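You operate a simulated robot arm through the tools that you are given. There is no shell and no other tool.

You are at the controls of a simulated two-armed robot. One attempt, no reset.

JOB
Fit the blue and orange stool legs and turn their levers tight.
Fine: each leg goes into the seat's socket by the lever of its colour.

The check looks at the end state, three seconds after you hand in, the way a careful person would. Anything else that was tipped, shoved, dropped, spilled or broken makes it a failure.

ROBOT AND FRAMES
Two 6-joint arms with fingered hands on one trunk that stands fixed in place. Base frame: the origin is at the foot of the trunk, x ahead of it, y to its left, z up; the work surface is at about z = 900. Lengths are in mm, angles in degrees, forces in N, time in s.
The left shoulder is at [50, 170, 1060], the right one opposite. With the tool pointing down near the work surface each hand reaches from about 520 to 780 mm from the base axis, measured 20 degrees to its own side. Payload 3.5 kg a hand.
The tool frame of a hand sits at the grasp point between the pads (the TCP): z along the fingers, y along the line on which they close. The tips reach 26 mm beyond it. The gripper opens to 132 mm. The gripper's body begins 73 mm behind the TCP. The gripper is a hand of 3 fingers: y runs from the thumb to the fingers, the wrist lies at [0, 0, -234] in the tool frame, and closing takes about 1.5 s.
Orientation is told as [roll, pitch, yaw] about the base's x, y, z axes, in that order, counted from this pose: with the fingers straight down and closing along the base's y, the tool's x points along the base's -x, its y along +y and its z along -z.

CONTROLS
- The arms move only by the tool arm_command. It takes "left_commands", "right_commands" or both (then of equal length, played together; a hand with none holds still); each is a list of rows, each a list of 6 numbers: the shift along the base's x, y, z in cm, then the turn, a rotation vector about the base's x, y, z in degrees. In form: [[tx, ty, tz, ax, ay, az], ...]. A call has 1 to 20 rows; each row shifts and turns the commanded pose from where the row before left it. "left_gripper" and "right_gripper" are, for a hand that has rows, the closure in counts, from 0 (fully open) to 255 (shut), set as the call begins (left out, the last holds). A row lasts 0.2 s, in which the tool goes at most 50 mm and 8.6 degrees; a call with a longer step from one row to the next is refused whole, and so is a gripper value outside its range. A pose out of reach is approached as far as the arm can. The call stops where the force on the tool passes 40 N (or 10 N more than at its start, if that is more) or the arm is blocked; 0.2 s more then pass. Each finger travels about 108 mm/s and halts on what it meets, pressing with about 24 N; the grip force reading is that of the motor and also rises with nothing between the fingers. The clock runs only during rows and for 0.2 s after the last one: add rows that do not move to give the fingers time. The reply holds the time, the measured pose of the TCP, the force on the tool along the base axes, the opening and the grip force, in the units named above and with some noise, with the torque about the TCP (base axes, N m) and any sound that the robot's microphone picked up.
- Cameras (640 x 400 px; columns grow to the right, rows downward): "scene" is now at [33.8, 12.5, 1641.4]; the picture's right is [0.21, -0.98, 0.00], its down [-0.69, -0.15, -0.71] and it looks along [0.69, 0.15, -0.71] (base axes); focal length 342 px, centre (320, 200). "left" rides on the left gripper at [-62, 3, -92] in its tool frame; the picture's right is [-0.05, -1.00, 0.00], its down [0.83, -0.04, -0.56] and it looks along [0.55, -0.03, 0.83] (tool axes); focal length 230 px, centre (320, 200). "right" rides on the right gripper at [61, 3, -92] in its tool frame; the picture's right is [-0.05, 1.00, 0.00], its down [-0.83, -0.04, -0.55] and it looks along [-0.55, -0.03, 0.83] (tool axes); focal length 230 px, centre (320, 200).
- get_image(camera): a new picture of that camera. No time passes.
- raise_lower(by): slides the trunk up (or, below 0, down) by that many mm; the arms and the scene camera ride with it, the base frame stays. It gives what a move gives, with no picture.
- grasp_type(shape, hand): the hand has 3 fingers and takes this shape, open, in about a second: jaw (thumb against the fingers, like two jaws); tri (thumb and two fingers); tip (a fingertip pinch); poke (one finger out to press); point (the index stretched); flat (the hand flat); cup (the hand cupped); fist (a fist). The gripper value then closes the fingers along that shape, each until it touches; the sizes above hold for jaw. It gives what a move gives, with no picture.
- turn_head(pan, tilt): turns the head with the scene camera to pan (to the left, within 86 degrees either way) and tilt (down, from -29 to 69), counted from straight ahead of the robot. It gives what a move gives.
- probe_pixels(camera, pixels): for up to 12 pixels [column, row] of the newest picture of that camera ("zoom" is the newest enlarged one), the place [x, y, z] in the base frame of the surface seen there, good to about 3 mm, but the place of the scene camera against the robot may be out by one fixed shift of up to 25 mm in any direction. No time passes.
- enlarge(camera, box): a new picture of the part [left, top, right, bottom] of that camera's present view, enlarged. No time passes.
- job_done(): hands the job in; it is judged then, once.

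Unless the task says otherwise, let go and move clear before handing in.

The tools are called after ">>>" as name(argument=value, ...) on one line, values as JSON. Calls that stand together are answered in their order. arm_command: Moves the arms, as the interface text tells. Its arguments: {"type":"object","properties":{"left_commands":{"type":"array","items":{"type":"array","items":{"type":"number"}}},"left_gripper":{"type":"number"},"right_commands":{"type":"array","items":{"type":"array","items":{"type":"number"}}},"right_gripper":{"type":"number"}},"required":[]} The other tools are called the same way: raise_lower (by) slides the trunk up or down; grasp_type (shape, hand) gives the hand a shape; turn_head (pan, tilt) turns the head that bears the scene camera; get_image (camera) takes a picture; probe_pixels (camera, pixels) gives the place of the surface under pixels of a picture; enlarge (camera, box) takes an enlarged picture of a part of a camera's view; job_done () hands the job in.

At the start:

```text
time_s: 0.0
left_position: [600.9, 296.5, 1212.7]
left_tool_rot: [0.0, -0.1, 0.0]
left_ft_force: [-0.3, 0.2, 0.1]
left_wrist_torque: [-0.02, -0.02, -0.01]
left_width: 131.8
left_grip_force: 0.0
left_shape: jaw
right_position: [640.5, -238.4, 1233.8]
right_tool_rot: [0.1, -0.1, 0.0]
right_ft_force: [0.3, -0.8, -0.7]
right_wrist_torque: [-0.03, 0.02, 0.03]
right_width: 132.1
right_grip_force: 0.0
right_shape: jaw
trunk travel left (down, up): [-675.0, 35.0]
head pan, tilt: [12.0, 45.1]
```

scene: 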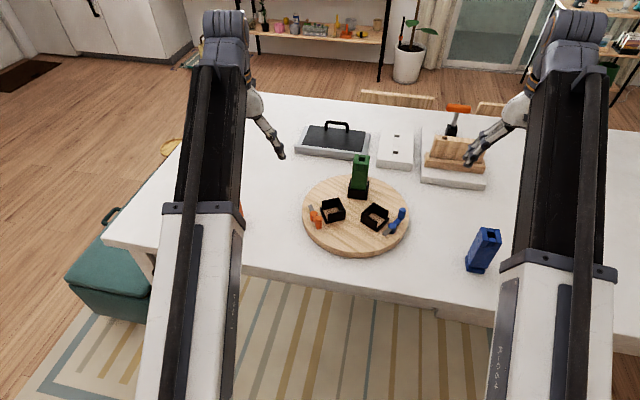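
right: 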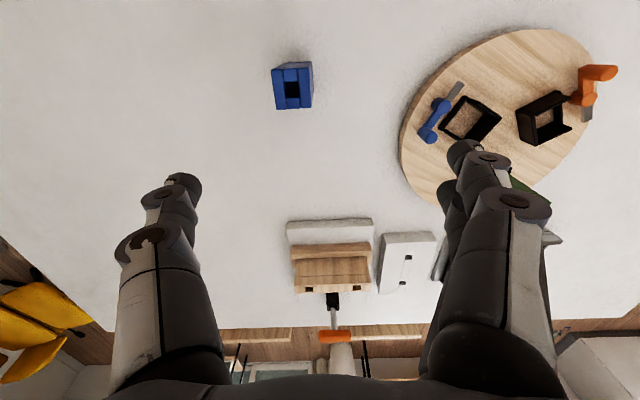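
left: 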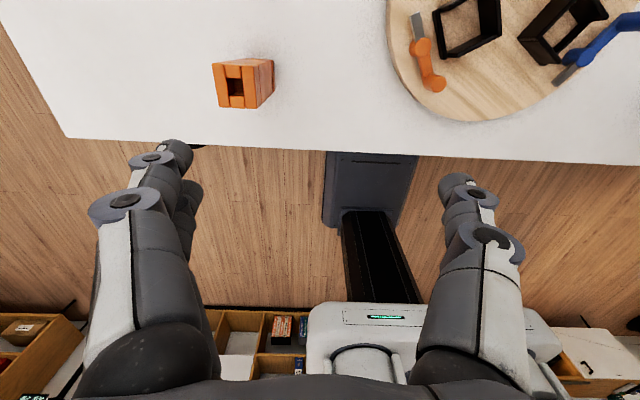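

The scene shows the round seat near (355,215) with a green leg already fitted, two black sockets, an orange lever at (316,217) and a blue lever at (397,220). The blue leg stands at (483,250), and the orange leg is hidden by the left arm at about (242,210). I'll look closer before moving.

>>> enlarge(camera="scene", box=[290, 140, 430, 265])

>>> enlarge(camera="left", box=[180, 0, 640, 150])

>>> enlarge(camera="right", box=[240, 20, 640, 220])

>>> enlarge(camera="scene", box=[400, 90, 520, 290])

```text
3.20 times, centred on (360, 202) of scene
```

zoom: 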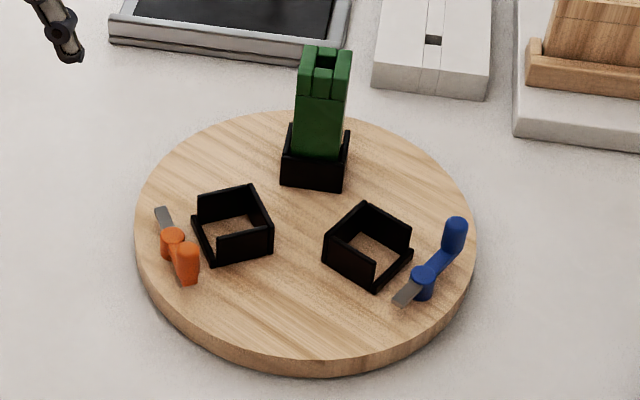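

```text
1.39 times, centred on (410, 75) of left
```

zoom: 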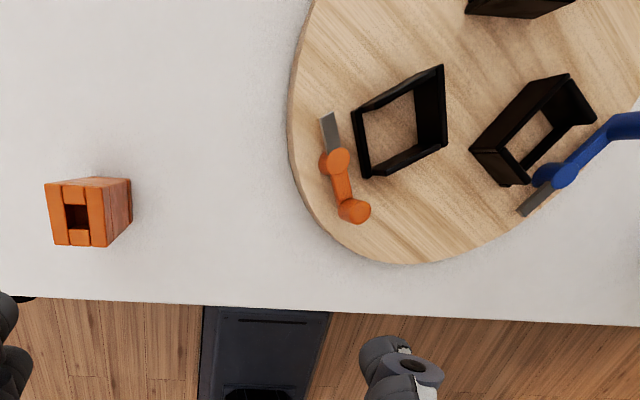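

```text
1.60 times, centred on (440, 120) of right
```

zoom: 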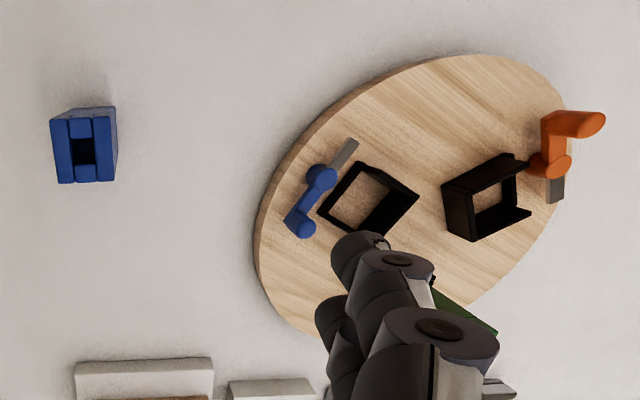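

```text
2.00 times, centred on (460, 190) of scene
```

zoom: 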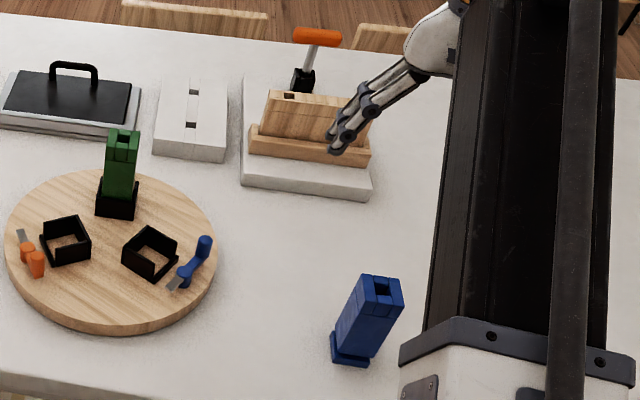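

The seat has two open-topped black sockets, each with a lever that has a grey blade and a coloured arm. I'll probe the leg and socket positions with the wrist cameras, and the scene camera for comparison.

>>> probe_pixels(camera="right", pixels=[[273, 70], [298, 64], [277, 108], [311, 108], [292, 88], [428, 135], [440, 103], [457, 87], [470, 118], [466, 101], [500, 122], [441, 134]])

>>> probe_pixels(camera="left", pixels=[[215, 65], [250, 60], [220, 106], [257, 106], [273, 65], [416, 15], [420, 45], [432, 83], [500, 0], [437, 10], [440, 55], [498, 37]])

>>> enlarge(camera="right", box=[400, 40, 620, 180])

>>> enlarge(camera="left", box=[380, 0, 640, 120])

```text
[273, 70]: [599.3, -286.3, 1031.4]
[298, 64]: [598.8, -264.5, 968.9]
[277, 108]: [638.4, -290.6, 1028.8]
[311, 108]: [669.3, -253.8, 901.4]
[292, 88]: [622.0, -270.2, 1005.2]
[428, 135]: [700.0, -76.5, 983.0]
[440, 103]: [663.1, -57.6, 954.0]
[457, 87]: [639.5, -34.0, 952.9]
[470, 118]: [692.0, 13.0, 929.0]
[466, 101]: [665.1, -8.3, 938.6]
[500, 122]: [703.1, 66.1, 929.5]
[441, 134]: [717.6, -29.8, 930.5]
```

```text
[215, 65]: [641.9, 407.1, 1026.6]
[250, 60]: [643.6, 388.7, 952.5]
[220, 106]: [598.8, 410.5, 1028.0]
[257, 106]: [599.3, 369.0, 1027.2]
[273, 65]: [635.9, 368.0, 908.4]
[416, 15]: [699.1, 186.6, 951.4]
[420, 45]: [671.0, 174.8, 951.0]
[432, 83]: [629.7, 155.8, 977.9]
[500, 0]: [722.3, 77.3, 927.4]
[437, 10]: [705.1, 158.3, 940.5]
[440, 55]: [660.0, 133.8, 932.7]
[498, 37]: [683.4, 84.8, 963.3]
```

```text
2.86 times, centred on (510, 110) of right
```

zoom: 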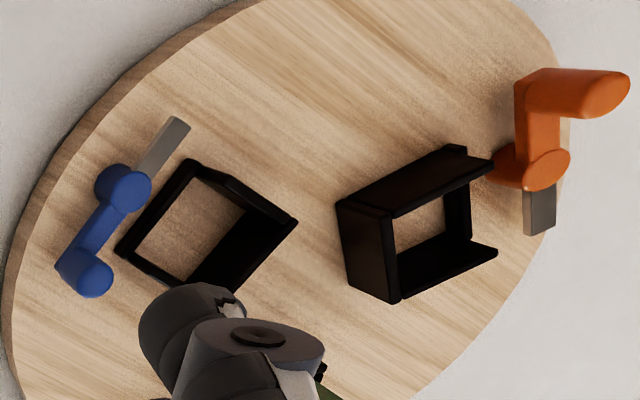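

```text
2.46 times, centred on (510, 60) of left
```

zoom: 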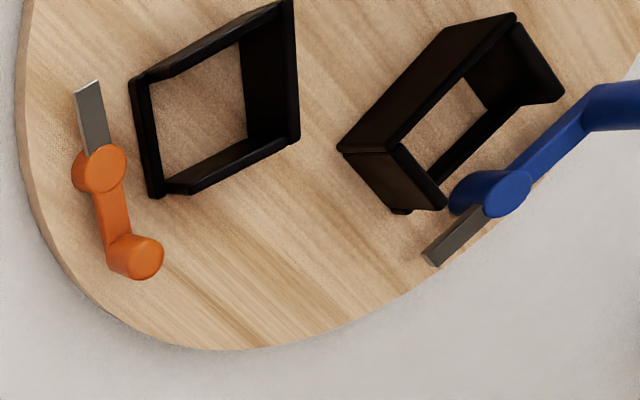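

Each socket seems to have three full walls and a low side facing its lever. I'll zoom on the leg foot, levers and green leg to learn how the clamp works.

>>> enlarge(camera="scene", box=[360, 195, 415, 240])

>>> enlarge(camera="scene", box=[300, 190, 355, 235])

>>> enlarge(camera="scene", box=[455, 220, 510, 280])

>>> enlarge(camera="scene", box=[335, 150, 385, 205])

>>> enlarge(camera="left", box=[195, 40, 295, 120])

>>> enlarge(camera="right", box=[255, 50, 335, 120])

```text
8.89 times, centred on (388, 218) of scene
```

zoom: 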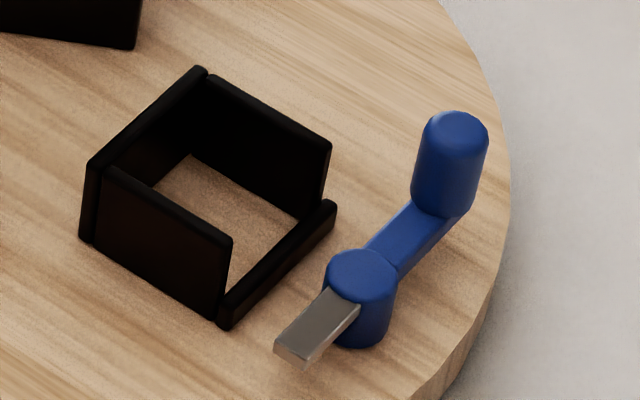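

```text
8.89 times, centred on (328, 212) of scene
```

zoom: 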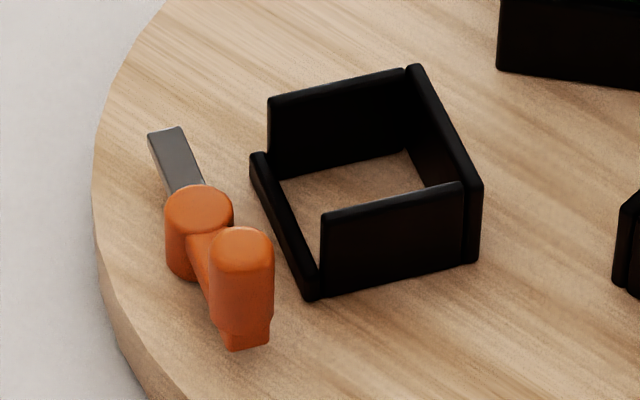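

```text
6.67 times, centred on (482, 250) of scene
```

zoom: 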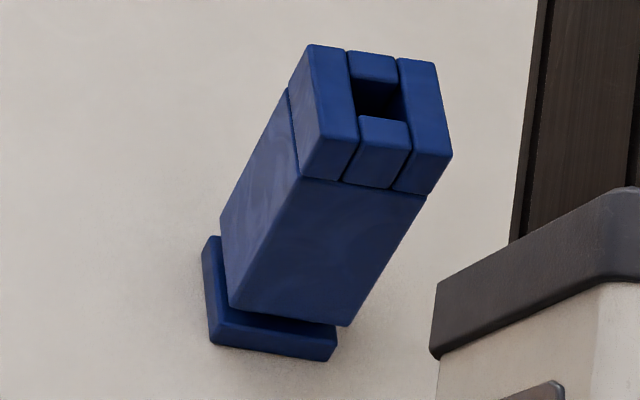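

```text
7.27 times, centred on (360, 178) of scene
```

zoom: 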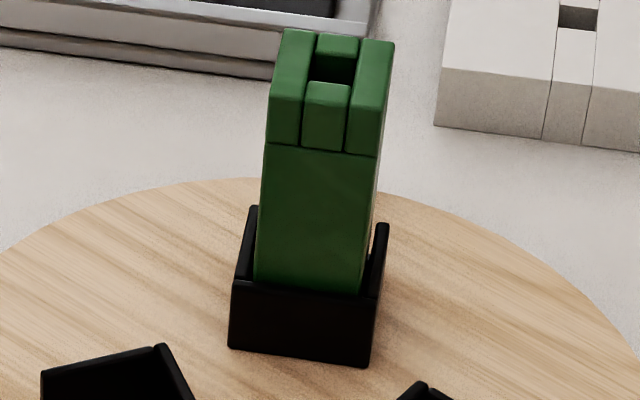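

```text
5.00 times, centred on (245, 80) of left
```

zoom: 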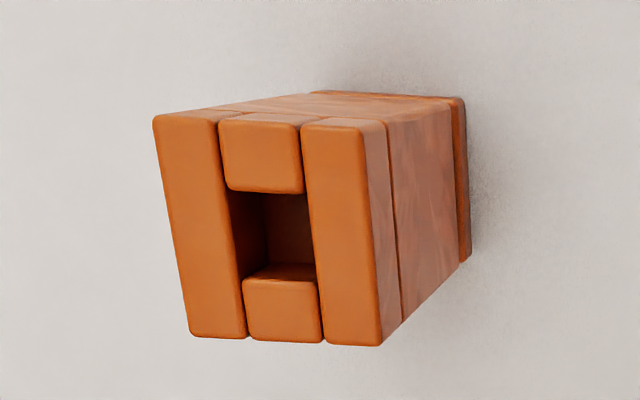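

```text
5.71 times, centred on (295, 85) of right
```

zoom: 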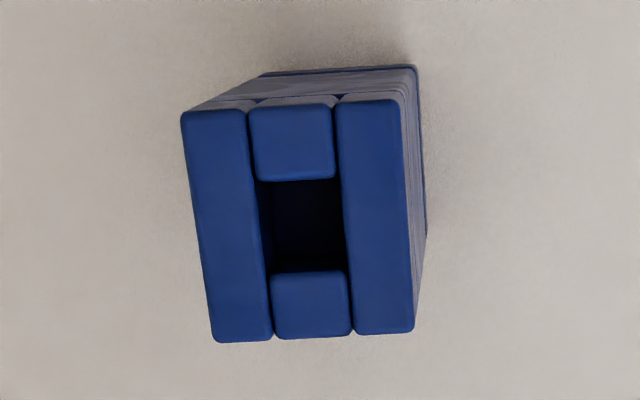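

The clamp makes sense now. Each leg has a square foot flange that drops into the walled socket, and the lever's grey blade then swings over the low lip onto the foot. I'll move each hand above its own leg for close views.

>>> arm_command(right_commands=[[-1, -1.6, -4, 0, 0, 0], [-1, -1.6, -4, 0, 0, 0], [0, 0, 0, 0, 0, 0]], left_commands=[[0.7, 3.1, -2, 0, 0, 0], [0.7, 3.1, -2, 0, 0, 0], [0.7, 3.1, -2, 0, 0, 0]])

>>> get_image(camera="right")

>>> get_image(camera="left")

>>> get_image(camera="scene")

```text
time_s: 0.8
left_position: [622.2, 391.4, 1151.5]
left_tool_rot: [0.1, 0.0, 0.0]
left_ft_force: [-0.2, 0.4, -0.1]
left_wrist_torque: [-0.02, -0.03, 0.03]
left_width: 131.8
left_grip_force: 0.0
left_shape: jaw
right_position: [622.8, -268.2, 1152.9]
right_tool_rot: [0.0, 0.0, 0.0]
right_ft_force: [0.2, 0.5, -0.9]
right_wrist_torque: [0.0, -0.02, 0.01]
right_width: 131.9
right_grip_force: 0.0
right_shape: jaw
trunk travel left (down, up): [-675.0, 35.0]
head pan, tilt: [12.0, 45.1]
```

```text
taken
```

right: 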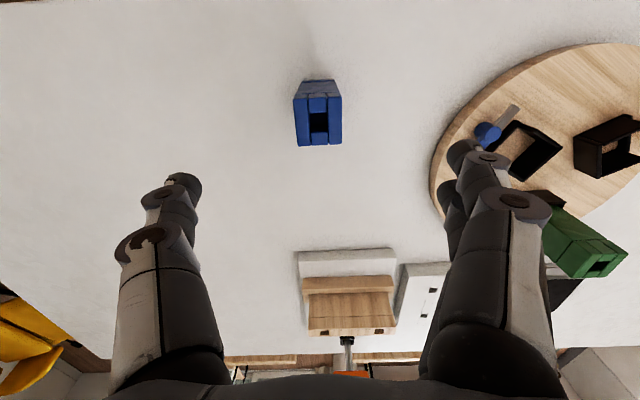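

```text
taken
```

left: 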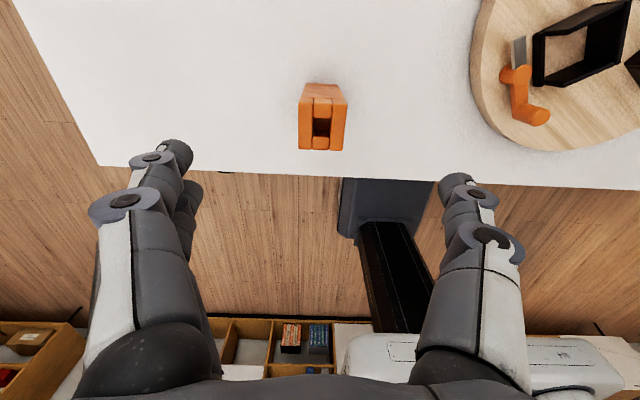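

```text
taken
```

scene: 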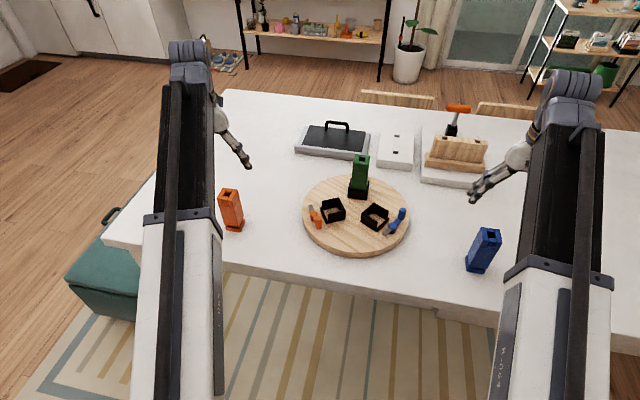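

Both legs are well framed: blue at right-camera (318,115), orange at left-camera (322,120). I'll zoom on each and probe.

>>> enlarge(camera="right", box=[278, 70, 358, 155])

>>> probe_pixels(camera="right", pixels=[[296, 99], [339, 97], [299, 144], [341, 143], [302, 83], [333, 81], [318, 104], [318, 138]])

>>> probe_pixels(camera="left", pixels=[[302, 103], [343, 105], [301, 146], [340, 147], [307, 87], [338, 88], [320, 108], [320, 142]])

>>> probe_pixels(camera="scene", pixels=[[477, 229], [500, 232], [478, 240], [495, 243], [220, 190], [238, 190], [333, 200], [334, 211], [344, 213]])

>>> enlarge(camera="left", box=[280, 70, 365, 160])

>>> enlarge(camera="left", box=[465, 0, 640, 160])

```text
4.71 times, centred on (318, 112) of right
```

zoom: 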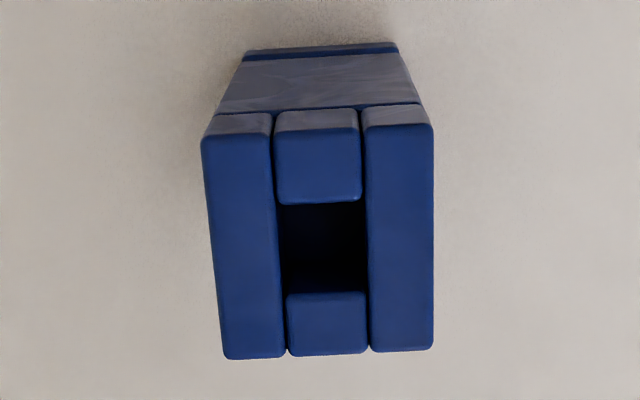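

```text
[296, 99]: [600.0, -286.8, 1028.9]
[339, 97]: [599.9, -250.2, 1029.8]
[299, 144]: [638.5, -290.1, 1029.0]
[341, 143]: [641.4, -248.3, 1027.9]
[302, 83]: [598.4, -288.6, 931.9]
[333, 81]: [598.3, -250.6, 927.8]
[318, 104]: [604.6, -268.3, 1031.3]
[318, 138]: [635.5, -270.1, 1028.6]
```

```text
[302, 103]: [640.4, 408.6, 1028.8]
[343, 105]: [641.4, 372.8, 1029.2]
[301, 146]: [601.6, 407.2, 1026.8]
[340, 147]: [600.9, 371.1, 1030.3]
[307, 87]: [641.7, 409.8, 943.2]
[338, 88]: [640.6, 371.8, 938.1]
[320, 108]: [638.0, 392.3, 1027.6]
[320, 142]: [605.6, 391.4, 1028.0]
```

```text
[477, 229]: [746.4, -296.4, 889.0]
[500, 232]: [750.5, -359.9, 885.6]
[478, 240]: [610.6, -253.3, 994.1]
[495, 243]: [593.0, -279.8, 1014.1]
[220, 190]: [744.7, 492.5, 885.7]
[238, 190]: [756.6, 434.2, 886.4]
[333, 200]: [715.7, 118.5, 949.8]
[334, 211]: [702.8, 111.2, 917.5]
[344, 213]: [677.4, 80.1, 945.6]
```

```text
4.44 times, centred on (322, 115) of left
```

zoom: 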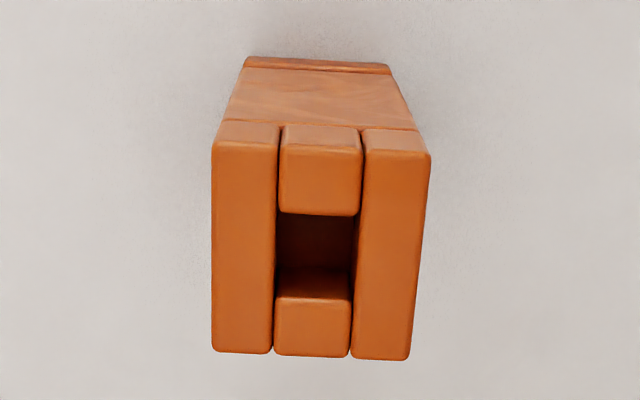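

```text
2.50 times, centred on (552, 80) of left
```

zoom: 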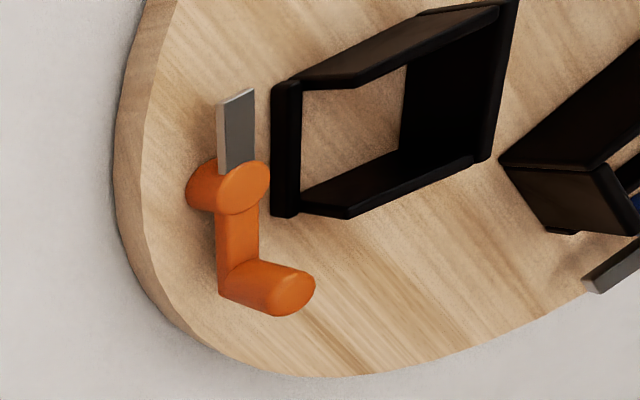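

The blue leg top is centred at about (620,-269.5) and the orange at about (621,390). Both stand at yaw ≈ 0 and their tops are at z≈1029. Next I'll move both hands over the seat to survey the sockets and levers.

>>> arm_command(right_commands=[[-0.3, 4.1, 0.6, 0, 0, 0], [-0.3, 4.1, 0.6, 0, 0, 0], [-0.3, 4.1, 0.6, 0, 0, 0], [-0.3, 4.1, 0.6, 0, 0, 0], [0, 4.1, 0.6, 0, 0, 0], [0, 0, 0, 0, 0, 0]], left_commands=[[1.5, -4, 0.6, 0, 0, 0], [1.5, -4, 0.6, 0, 0, 0], [1.5, -4, 0.6, 0, 0, 0], [1.5, -4, 0.6, 0, 0, 0], [1.5, -4, 0.6, 0, 0, 0], [0, 0, 0, 0, 0, 0]])

>>> get_image(camera="right")

>>> get_image(camera="left")

```text
time_s: 2.2
left_position: [694.1, 187.3, 1183.3]
left_tool_rot: [0.0, 0.0, 0.0]
left_ft_force: [-0.1, -0.4, -0.4]
left_wrist_torque: [-0.01, -0.01, 0.02]
left_width: 131.8
left_grip_force: 0.0
left_shape: jaw
right_position: [609.9, -65.3, 1184.2]
right_tool_rot: [0.1, 0.0, 0.0]
right_ft_force: [0.9, 0.5, -0.1]
right_wrist_torque: [0.0, 0.01, 0.0]
right_width: 131.7
right_grip_force: 0.0
right_shape: jaw
trunk travel left (down, up): [-675.0, 35.0]
head pan, tilt: [12.0, 45.1]
```

```text
taken
```

right: 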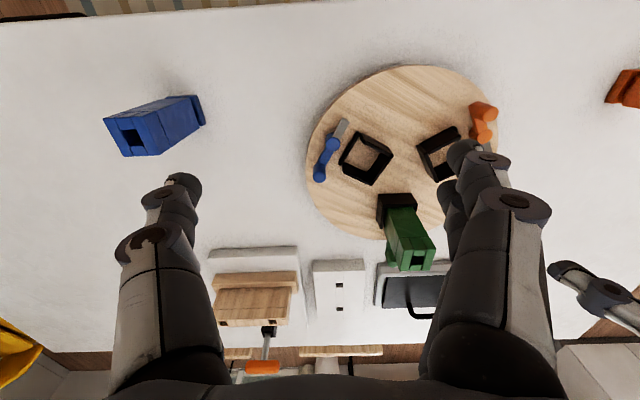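

```text
taken
```

left: 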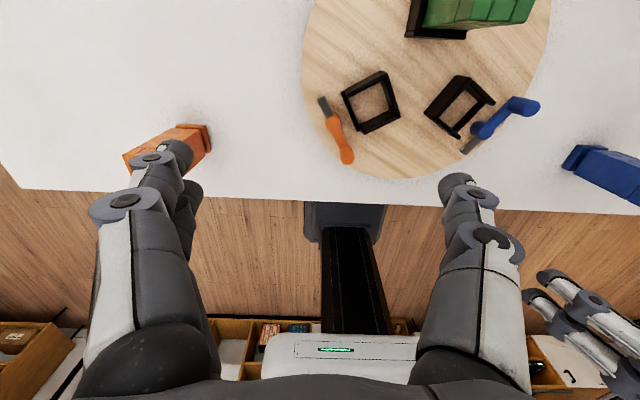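

Right camera shows the blue socket at (366,158); left camera shows the orange socket at (371,103). I'll zoom tightly on both.

>>> enlarge(camera="right", box=[300, 105, 410, 195])

>>> probe_pixels(camera="zoom", pixels=[[100, 100], [300, 100], [370, 200], [200, 150], [400, 300], [250, 250], [450, 100], [500, 200], [300, 300], [150, 250], [100, 300], [350, 150]])

>>> enlarge(camera="left", box=[305, 55, 415, 175])

>>> probe_pixels(camera="zoom", pixels=[[100, 100], [300, 100], [370, 200], [200, 150], [400, 300], [250, 250], [450, 100], [500, 200], [300, 300], [150, 250], [100, 300], [350, 150]])

```text
4.44 times, centred on (355, 150) of right
```

zoom: 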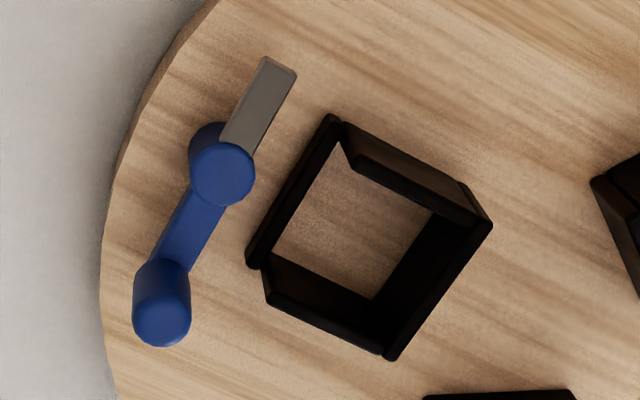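

```text
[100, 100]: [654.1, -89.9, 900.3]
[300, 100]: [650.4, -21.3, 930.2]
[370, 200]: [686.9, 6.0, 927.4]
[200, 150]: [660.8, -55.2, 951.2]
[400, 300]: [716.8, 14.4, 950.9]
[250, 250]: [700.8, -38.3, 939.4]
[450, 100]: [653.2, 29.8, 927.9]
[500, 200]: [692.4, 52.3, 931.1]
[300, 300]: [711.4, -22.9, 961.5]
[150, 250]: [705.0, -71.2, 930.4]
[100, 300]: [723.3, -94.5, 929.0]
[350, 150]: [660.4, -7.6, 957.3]
```

```text
3.33 times, centred on (360, 115) of left
```

zoom: 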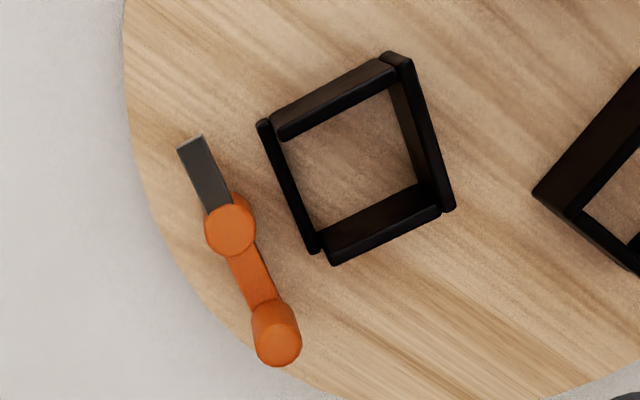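

```text
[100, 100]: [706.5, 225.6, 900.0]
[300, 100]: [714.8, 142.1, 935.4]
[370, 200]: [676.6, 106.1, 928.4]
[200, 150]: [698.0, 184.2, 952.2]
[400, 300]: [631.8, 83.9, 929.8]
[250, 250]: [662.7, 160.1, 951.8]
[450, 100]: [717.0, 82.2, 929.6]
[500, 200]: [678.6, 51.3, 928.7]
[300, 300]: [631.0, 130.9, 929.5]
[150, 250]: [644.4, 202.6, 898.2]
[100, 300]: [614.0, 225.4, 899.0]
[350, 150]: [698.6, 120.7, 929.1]
```

I'll probe specific orange socket features: the wall tops, the lip ends, the lever's blade, pivot and knob.

>>> probe_pixels(camera="zoom", pixels=[[268, 130], [310, 243], [405, 65], [443, 198], [300, 117], [370, 82], [350, 248], [420, 215], [425, 130], [290, 185], [325, 210], [390, 190]])

>>> probe_pixels(camera="zoom", pixels=[[190, 143], [208, 142], [210, 185], [229, 230], [229, 215], [255, 275], [280, 345], [270, 345], [275, 315], [270, 320], [245, 230], [278, 360]])

>>> enlarge(camera="right", box=[300, 105, 410, 195])

>>> probe_pixels(camera="zoom", pixels=[[333, 122], [252, 258], [370, 175], [470, 218], [290, 303], [375, 348], [485, 228], [395, 350], [440, 290], [293, 190], [290, 250], [370, 290]])

>>> probe_pixels(camera="zoom", pixels=[[268, 65], [288, 75], [250, 110], [222, 175], [215, 150], [190, 235], [165, 320], [160, 310], [160, 285], [145, 300], [180, 320], [235, 190]])

```text
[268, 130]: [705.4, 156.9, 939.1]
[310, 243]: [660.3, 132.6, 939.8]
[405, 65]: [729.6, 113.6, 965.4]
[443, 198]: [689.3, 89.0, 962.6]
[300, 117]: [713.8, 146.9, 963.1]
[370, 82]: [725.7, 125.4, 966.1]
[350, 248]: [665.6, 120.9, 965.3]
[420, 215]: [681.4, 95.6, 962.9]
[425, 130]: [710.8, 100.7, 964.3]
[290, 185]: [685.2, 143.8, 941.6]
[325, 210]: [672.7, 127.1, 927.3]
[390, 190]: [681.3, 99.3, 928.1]
```

```text
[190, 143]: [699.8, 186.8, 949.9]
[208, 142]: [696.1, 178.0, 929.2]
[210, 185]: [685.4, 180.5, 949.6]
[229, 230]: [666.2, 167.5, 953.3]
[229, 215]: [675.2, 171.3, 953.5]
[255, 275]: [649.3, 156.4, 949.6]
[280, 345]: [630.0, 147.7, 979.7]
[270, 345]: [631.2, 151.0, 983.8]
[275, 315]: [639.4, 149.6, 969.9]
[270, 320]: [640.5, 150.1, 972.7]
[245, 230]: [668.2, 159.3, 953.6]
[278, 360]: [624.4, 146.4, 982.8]
```

```text
4.44 times, centred on (355, 150) of right
```

zoom: 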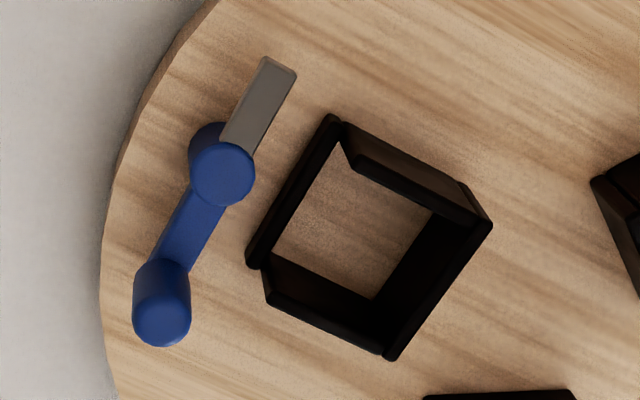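

```text
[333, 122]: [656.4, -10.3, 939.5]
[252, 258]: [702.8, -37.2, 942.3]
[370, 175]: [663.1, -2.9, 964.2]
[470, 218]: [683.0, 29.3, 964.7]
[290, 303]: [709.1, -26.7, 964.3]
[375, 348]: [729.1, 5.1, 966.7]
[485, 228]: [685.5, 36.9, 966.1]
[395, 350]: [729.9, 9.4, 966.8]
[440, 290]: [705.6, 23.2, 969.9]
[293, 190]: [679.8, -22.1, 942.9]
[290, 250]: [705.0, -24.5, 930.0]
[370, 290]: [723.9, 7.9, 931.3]
```

```text
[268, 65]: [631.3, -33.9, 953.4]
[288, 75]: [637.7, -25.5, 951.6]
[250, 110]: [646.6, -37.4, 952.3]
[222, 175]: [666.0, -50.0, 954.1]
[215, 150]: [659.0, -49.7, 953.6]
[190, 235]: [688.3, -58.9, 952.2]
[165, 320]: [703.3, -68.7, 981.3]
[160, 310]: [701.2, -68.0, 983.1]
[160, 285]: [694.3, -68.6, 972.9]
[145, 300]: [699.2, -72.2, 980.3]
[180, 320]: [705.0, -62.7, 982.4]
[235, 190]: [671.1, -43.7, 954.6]
```

The blue socket is centred near (694.5,0.3), and its lip normal points along 240°. The orange socket is centred near (696.5,122.5) with its lip facing 120°. Next I need the size of the foot, so I'll zoom on the legs, which are seen sideways from here.

>>> enlarge(camera="right", box=[95, 80, 215, 165])

>>> probe_pixels(camera="zoom", pixels=[[510, 80], [550, 225], [565, 140], [530, 80], [580, 230], [500, 100], [520, 160], [540, 200], [480, 130], [500, 200]])

>>> enlarge(camera="left", box=[115, 110, 225, 190])

>>> enlarge(camera="scene", box=[215, 180, 255, 240])

```text
4.71 times, centred on (155, 122) of right
```

zoom: 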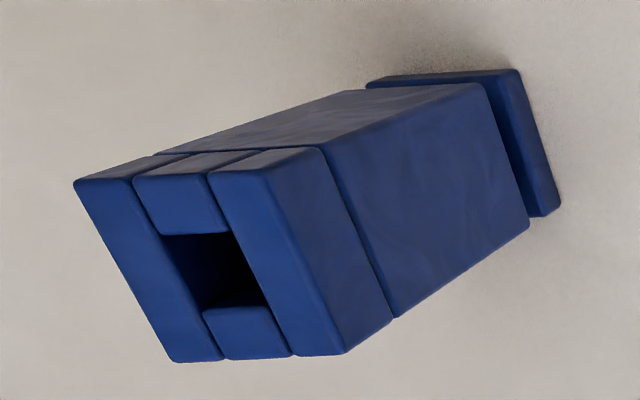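

```text
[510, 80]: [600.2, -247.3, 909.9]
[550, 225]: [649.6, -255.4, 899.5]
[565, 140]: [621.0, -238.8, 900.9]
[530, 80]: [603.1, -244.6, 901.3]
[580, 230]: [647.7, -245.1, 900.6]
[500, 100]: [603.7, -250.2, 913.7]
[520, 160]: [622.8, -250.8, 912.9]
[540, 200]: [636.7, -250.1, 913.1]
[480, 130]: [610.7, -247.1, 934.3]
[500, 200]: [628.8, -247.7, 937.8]
```

```text
5.00 times, centred on (170, 150) of left
```

zoom: 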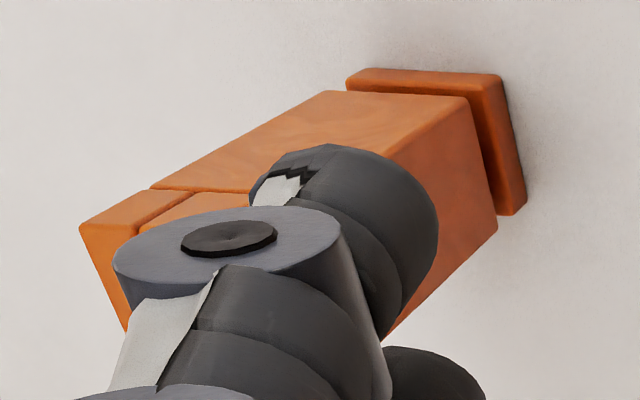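

```text
6.67 times, centred on (235, 210) of scene
```

zoom: 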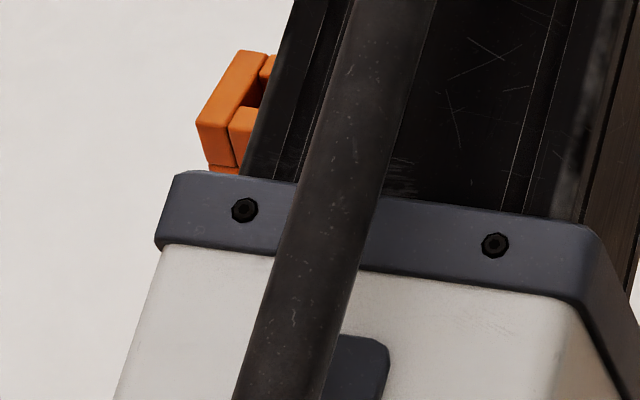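

The foot is a plate (z 900–913), slightly wider than the 43 mm body, with a groove above it that the blade slides into. Now I'll send the right hand back above the blue leg and park the left hand above the orange one.

>>> arm_command(right_commands=[[0.2, -4.08, 0, 0, 0, 0], [0.2, -4.08, 0, 0, 0, 0], [0.2, -4.08, 0, 0, 0, 0], [0.2, -4.08, 0, 0, 0, 0], [0.2, -4.08, 0, 0, 0, 0], [0, 0, -4, 0, 0, 0], [0, 0, 0, 0, 0, 0]], left_commands=[[-1.5, 4.08, 0, 0, 0, 0], [-1.5, 4.08, 0, 0, 0, 0], [-1.5, 4.08, 0, 0, 0, 0], [-1.5, 4.08, 0, 0, 0, 0], [-1.4, 4.0, 0, 0, 0, 0], [0, 0, -3, 0, 0, 0], [0, 0, 0, 0, 0, 0]])

>>> get_image(camera="right")

>>> enlarge(camera="scene", box=[215, 180, 255, 240])

```text
time_s: 3.8
left_position: [620.8, 391.4, 1154.3]
left_tool_rot: [0.0, 0.0, -0.1]
left_ft_force: [-0.4, 0.0, -0.2]
left_wrist_torque: [-0.01, -0.01, -0.01]
left_width: 131.9
left_grip_force: 0.1
left_shape: jaw
right_position: [617.4, -268.3, 1145.1]
right_tool_rot: [0.1, 0.0, 0.0]
right_ft_force: [-0.3, 0.4, -0.5]
right_wrist_torque: [-0.02, 0.0, 0.0]
right_width: 131.7
right_grip_force: 0.1
right_shape: jaw
trunk travel left (down, up): [-675.0, 35.0]
head pan, tilt: [12.0, 45.1]
```

```text
taken
```

right: 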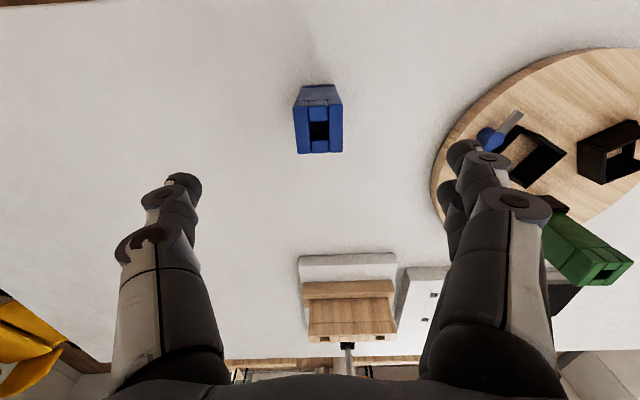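

```text
6.67 times, centred on (235, 210) of scene
```

zoom: 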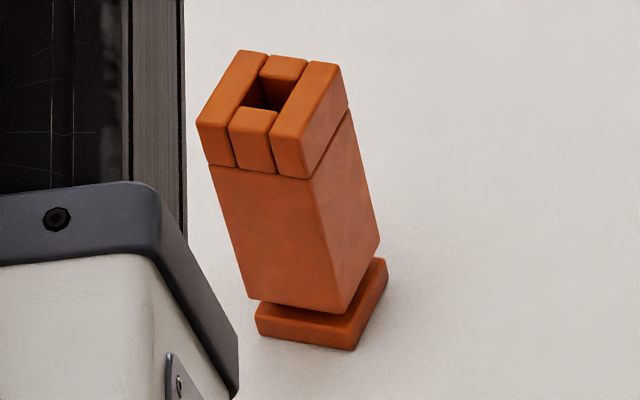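

The right hand is centred over the blue leg. I'll lower it so the pads straddle the leg's top half (TCP z≈990), still open.

>>> arm_command(right_commands=[[0.15, 0, -4, 0, 0, 0], [0, 0, -4, 0, 0, 0], [0, 0, -4, 0, 0, 0], [0, 0, -3.5, 0, 0, 0], [0, 0, 0, 0, 0, 0]])

>>> get_image(camera="right")

```text
time_s: 5.0
left_position: [622.2, 391.5, 1154.3]
left_tool_rot: [0.0, 0.0, 0.0]
left_ft_force: [0.3, -0.3, 0.4]
left_wrist_torque: [-0.04, 0.02, -0.02]
left_width: 131.7
left_grip_force: 0.2
left_shape: jaw
right_position: [618.9, -270.1, 991.0]
right_tool_rot: [0.0, -0.2, 0.0]
right_ft_force: [-0.6, 0.1, -0.4]
right_wrist_torque: [0.0, 0.01, 0.0]
right_width: 131.7
right_grip_force: 0.0
right_shape: jaw
trunk travel left (down, up): [-675.0, 35.0]
head pan, tilt: [12.0, 45.1]
```

```text
taken
```

right: 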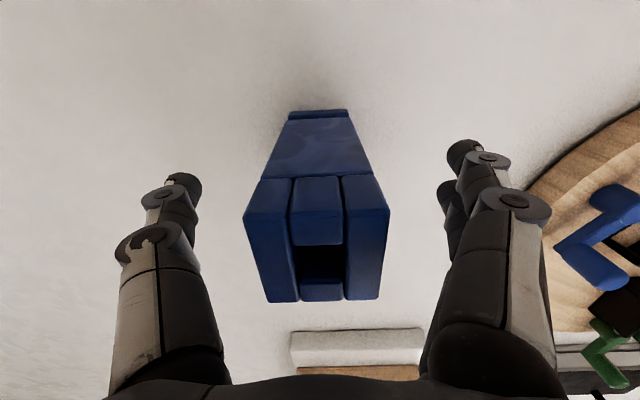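

The leg is between the fingers, and the green leg's lever shows at the right edge (600,350). I'll zoom there to see whether it shows the tightened state.

>>> enlarge(camera="right", box=[540, 160, 640, 400])

>>> arm_command(right_commands=[[0, 0, 0, 0, 0, 0], [0, 0, 0, 0, 0, 0], [0, 0, 0, 0, 0, 0], [0, 0, 0, 0, 0, 0], [0, 0, 0, 0, 0, 0], [0, 0, 0, 0, 0, 0], [0, 0, 0, 0, 0, 0]], right_gripper=255)

>>> get_image(camera="right")

```text
1.67 times, centred on (590, 280) of right
```

zoom: 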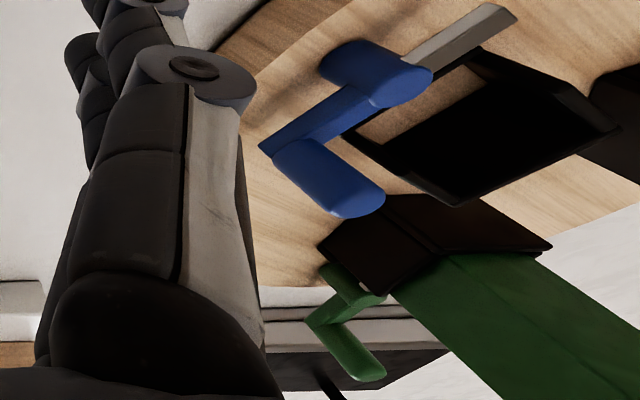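

```text
time_s: 6.6
left_position: [622.0, 392.8, 1153.9]
left_tool_rot: [0.1, 0.0, 0.1]
left_ft_force: [-0.4, 0.0, 0.2]
left_wrist_torque: [0.02, -0.02, -0.01]
left_width: 131.9
left_grip_force: 0.1
left_shape: jaw
right_position: [620.5, -269.4, 989.8]
right_tool_rot: [0.1, 0.0, 0.0]
right_ft_force: [-0.7, -0.8, 0.2]
right_wrist_torque: [0.01, 0.01, -0.01]
right_width: 37.8
right_grip_force: 23.9
right_shape: jaw
trunk travel left (down, up): [-675.0, 35.0]
head pan, tilt: [12.0, 45.1]
```

```text
taken
```

right: 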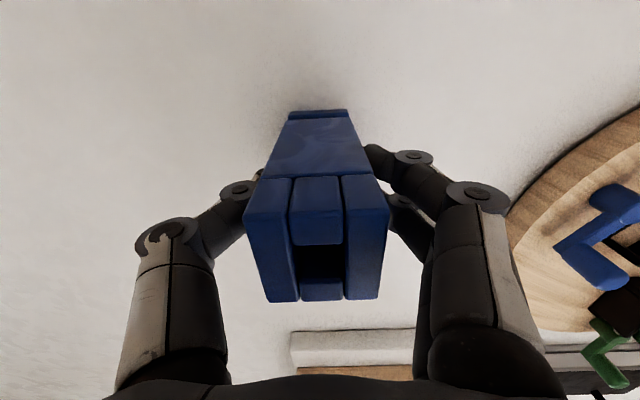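

The blue leg is gripped: width 37.8 mm, grip force 23.9 N. I'll lift it 120 mm and check the hold.

>>> arm_command(right_commands=[[0, 0, 2, 0, 0, 0], [0, 0, 4, 0, 0, 0], [0, 0, 4, 0, 0, 0], [0, 0, 2, 0, 0, 0], [0, 0, 0, 0, 0, 0]])

>>> get_image(camera="right")

```text
time_s: 7.8
left_position: [622.5, 391.2, 1154.9]
left_tool_rot: [0.0, 0.0, 0.0]
left_ft_force: [-0.2, 0.2, -0.8]
left_wrist_torque: [-0.03, 0.0, 0.0]
left_width: 132.0
left_grip_force: 0.2
left_shape: jaw
right_position: [620.8, -270.5, 1109.3]
right_tool_rot: [0.1, -0.1, 0.0]
right_ft_force: [0.4, -0.1, -2.7]
right_wrist_torque: [-0.02, 0.01, -0.01]
right_width: 37.6
right_grip_force: 23.7
right_shape: jaw
trunk travel left (down, up): [-675.0, 35.0]
head pan, tilt: [12.0, 45.1]
```

```text
taken
```

right: 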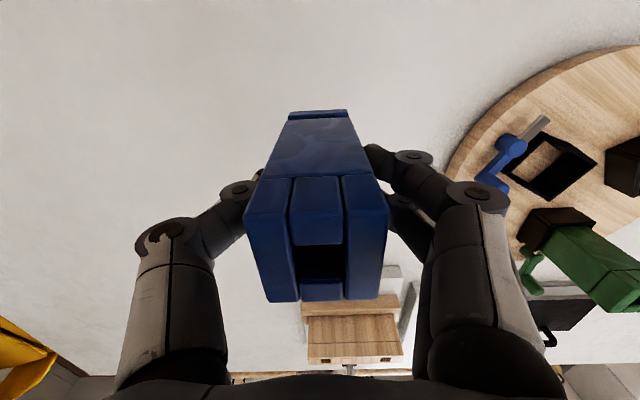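

The leg hangs straight, weighing about 2.5 N. From here I'll probe its top relative to the TCP, and the foot edge at (318,112), then look at the green lever.

>>> enlarge(camera="right", box=[230, 95, 400, 310])

>>> probe_pixels(camera="right", pixels=[[246, 225], [388, 218], [270, 297], [378, 295], [289, 116], [347, 114], [268, 174], [368, 173], [280, 150], [358, 150], [291, 116], [320, 113]])

>>> enlarge(camera="right", box=[490, 200, 640, 320])

>>> probe_pixels(camera="zoom", pixels=[[165, 210], [145, 280], [190, 380], [170, 185], [130, 280], [185, 225]])

```text
1.86 times, centred on (315, 202) of right
```

zoom: 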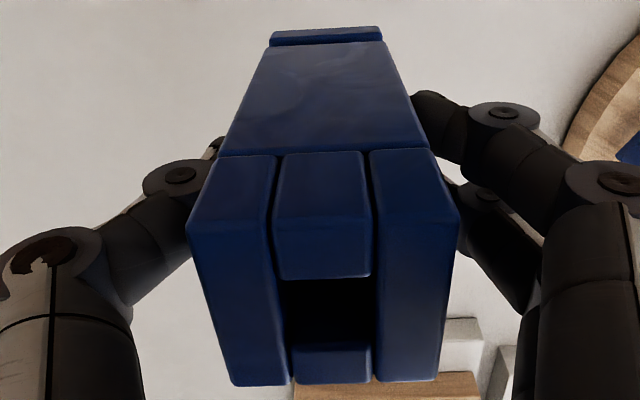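

```text
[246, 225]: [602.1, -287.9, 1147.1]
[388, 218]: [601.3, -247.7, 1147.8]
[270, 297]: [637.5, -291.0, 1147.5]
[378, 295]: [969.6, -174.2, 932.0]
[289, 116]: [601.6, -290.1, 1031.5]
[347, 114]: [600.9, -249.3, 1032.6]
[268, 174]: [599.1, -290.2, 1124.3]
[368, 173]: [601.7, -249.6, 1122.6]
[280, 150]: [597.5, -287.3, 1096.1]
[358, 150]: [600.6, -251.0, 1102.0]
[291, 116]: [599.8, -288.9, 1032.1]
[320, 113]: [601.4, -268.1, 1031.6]
```

```text
3.33 times, centred on (565, 260) of right
```

zoom: 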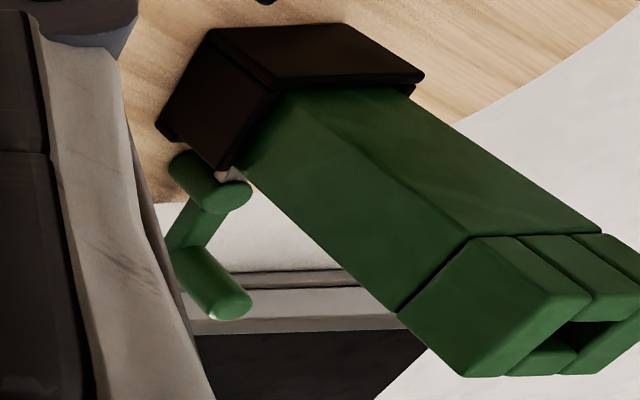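

```text
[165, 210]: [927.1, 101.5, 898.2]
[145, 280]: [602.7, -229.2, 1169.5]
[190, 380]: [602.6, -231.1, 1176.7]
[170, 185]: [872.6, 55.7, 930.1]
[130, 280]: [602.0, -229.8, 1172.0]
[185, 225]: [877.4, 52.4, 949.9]
```

The green lever's arm points straight outward, away from its leg. That is the tight state, so blue and orange each need about 90° clockwise. Now I'll carry the blue leg over its socket while yawing it +60° to square with the walls.

>>> arm_command(right_commands=[[0.925, 3.375, 0, 0, 0, 7.5], [0.925, 3.375, 0, 0, 0, 7.5], [0.925, 3.375, 0, 0, 0, 7.5], [0.925, 3.375, 0, 0, 0, 7.5], [0.925, 3.375, 0, 0, 0, 7.5], [0.925, 3.375, 0, 0, 0, 7.5], [0.925, 3.375, 0, 0, 0, 7.5], [0.925, 3.375, 0, 0, 0, 7.5], [0, 0, 0, 0, 0, 0], [0, 0, 0, 0, 0, 0]])

>>> get_image(camera="right")

>>> get_image(camera="scene")

```text
time_s: 10.0
left_position: [621.6, 392.6, 1154.5]
left_tool_rot: [0.0, 0.0, -0.1]
left_ft_force: [-0.5, 0.2, 1.1]
left_wrist_torque: [0.03, -0.01, -0.01]
left_width: 132.0
left_grip_force: 0.1
left_shape: jaw
right_position: [695.8, 0.9, 1108.4]
right_tool_rot: [0.1, 0.0, 60.0]
right_ft_force: [-0.4, -0.2, -1.9]
right_wrist_torque: [-0.01, 0.01, -0.02]
right_width: 37.8
right_grip_force: 23.7
right_shape: jaw
trunk travel left (down, up): [-675.0, 35.0]
head pan, tilt: [12.0, 45.1]
```

```text
taken
```

right: 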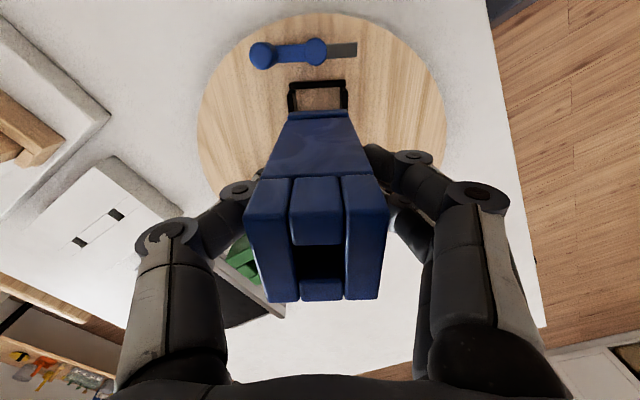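

```text
taken
```

scene: 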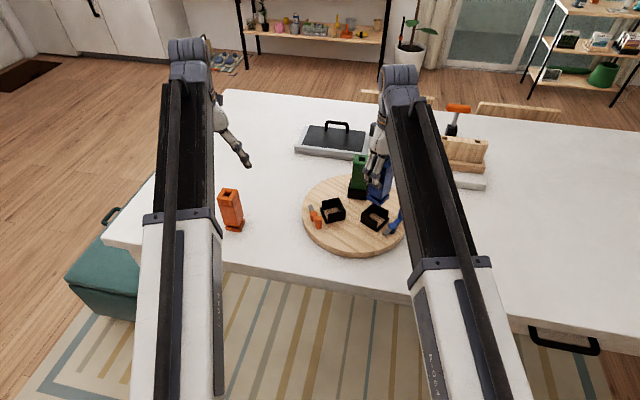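

From the lip side, the foot (row 115, cols 289–347) lines up with the socket walls behind it (cols 290–347). I'll zoom and probe the alignment in the hand's frame.

>>> enlarge(camera="right", box=[270, 65, 370, 130])

>>> probe_pixels(camera="zoom", pixels=[[130, 110], [150, 110], [470, 110], [490, 110], [140, 180], [480, 180], [300, 110], [300, 200], [130, 310], [480, 310], [310, 310], [160, 200]])

```text
6.15 times, centred on (320, 98) of right
```

zoom: 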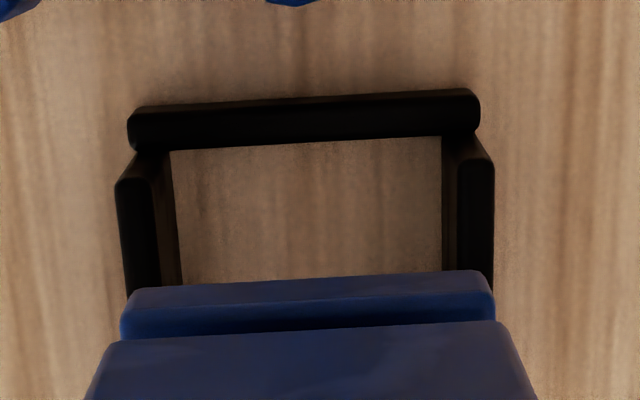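

```text
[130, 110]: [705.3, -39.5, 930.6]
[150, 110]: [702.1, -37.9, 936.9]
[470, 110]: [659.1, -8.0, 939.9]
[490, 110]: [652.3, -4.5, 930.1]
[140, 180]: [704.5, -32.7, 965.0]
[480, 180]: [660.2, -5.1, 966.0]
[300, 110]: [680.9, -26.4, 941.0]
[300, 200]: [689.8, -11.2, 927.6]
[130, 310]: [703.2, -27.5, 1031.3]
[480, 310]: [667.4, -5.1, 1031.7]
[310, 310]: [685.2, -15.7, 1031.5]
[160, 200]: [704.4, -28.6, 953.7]
```

The zoom gives a foot width of about 42.7 mm against a cavity of about 46 mm, with yaw matching within 0.5°. The leg sits about 1 mm too far inward. I'll shift by (-0.4,-1.05) mm and come down to just above the walls.

>>> arm_command(right_commands=[[-0.04, -0.105, -2, 0, 0, 0], [0, 0, -2, 0, 0, 0], [0, 0, -0.7, 0, 0, 0], [0, 0, 0, 0, 0, 0], [0, 0, 0, 0, 0, 0]])

>>> enlarge(camera="right", box=[250, 65, 390, 155])

```text
time_s: 11.2
left_position: [621.8, 391.5, 1154.7]
left_tool_rot: [0.0, 0.0, 0.0]
left_ft_force: [-0.6, -0.1, -0.1]
left_wrist_torque: [0.01, -0.03, 0.02]
left_width: 131.9
left_grip_force: 0.0
left_shape: jaw
right_position: [694.7, 0.4, 1059.9]
right_tool_rot: [0.1, 0.1, 60.1]
right_ft_force: [-0.3, 0.1, -2.4]
right_wrist_torque: [-0.02, 0.0, 0.0]
right_width: 37.6
right_grip_force: 24.3
right_shape: jaw
trunk travel left (down, up): [-675.0, 35.0]
head pan, tilt: [12.0, 45.1]
```

```text
4.44 times, centred on (320, 110) of right
```

zoom: 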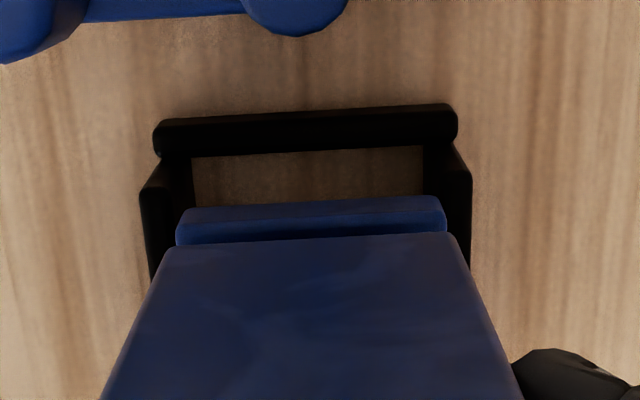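

At wall-top height the foot is centred at col 311 and the walls at about 307.5, so a 0.4 mm nudge is needed. I'll descend slowly into the socket.

>>> arm_command(right_commands=[[0.035, -0.02, -0.5, 0, 0, 0], [0, 0, -0.5, 0, 0, 0], [0, 0, -0.5, 0, 0, 0], [0, 0, -0.5, 0, 0, 0], [0, 0, 0, 0, 0, 0]])

>>> enlarge(camera="right", box=[250, 65, 390, 155])

```text
time_s: 12.4
left_position: [622.3, 391.9, 1154.9]
left_tool_rot: [-0.1, 0.0, 0.0]
left_ft_force: [-1.0, 0.4, 1.0]
left_wrist_torque: [0.02, -0.03, -0.03]
left_width: 131.8
left_grip_force: 0.0
left_shape: jaw
right_position: [694.9, 0.3, 1042.0]
right_tool_rot: [0.1, 0.0, 60.1]
right_ft_force: [0.7, -0.5, -1.1]
right_wrist_torque: [0.02, -0.01, 0.0]
right_width: 38.0
right_grip_force: 24.2
right_shape: jaw
trunk travel left (down, up): [-675.0, 35.0]
head pan, tilt: [12.0, 45.1]
```

```text
4.44 times, centred on (320, 110) of right
```

zoom: 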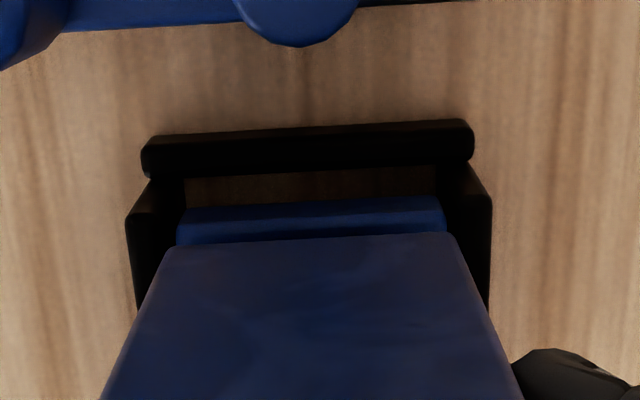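

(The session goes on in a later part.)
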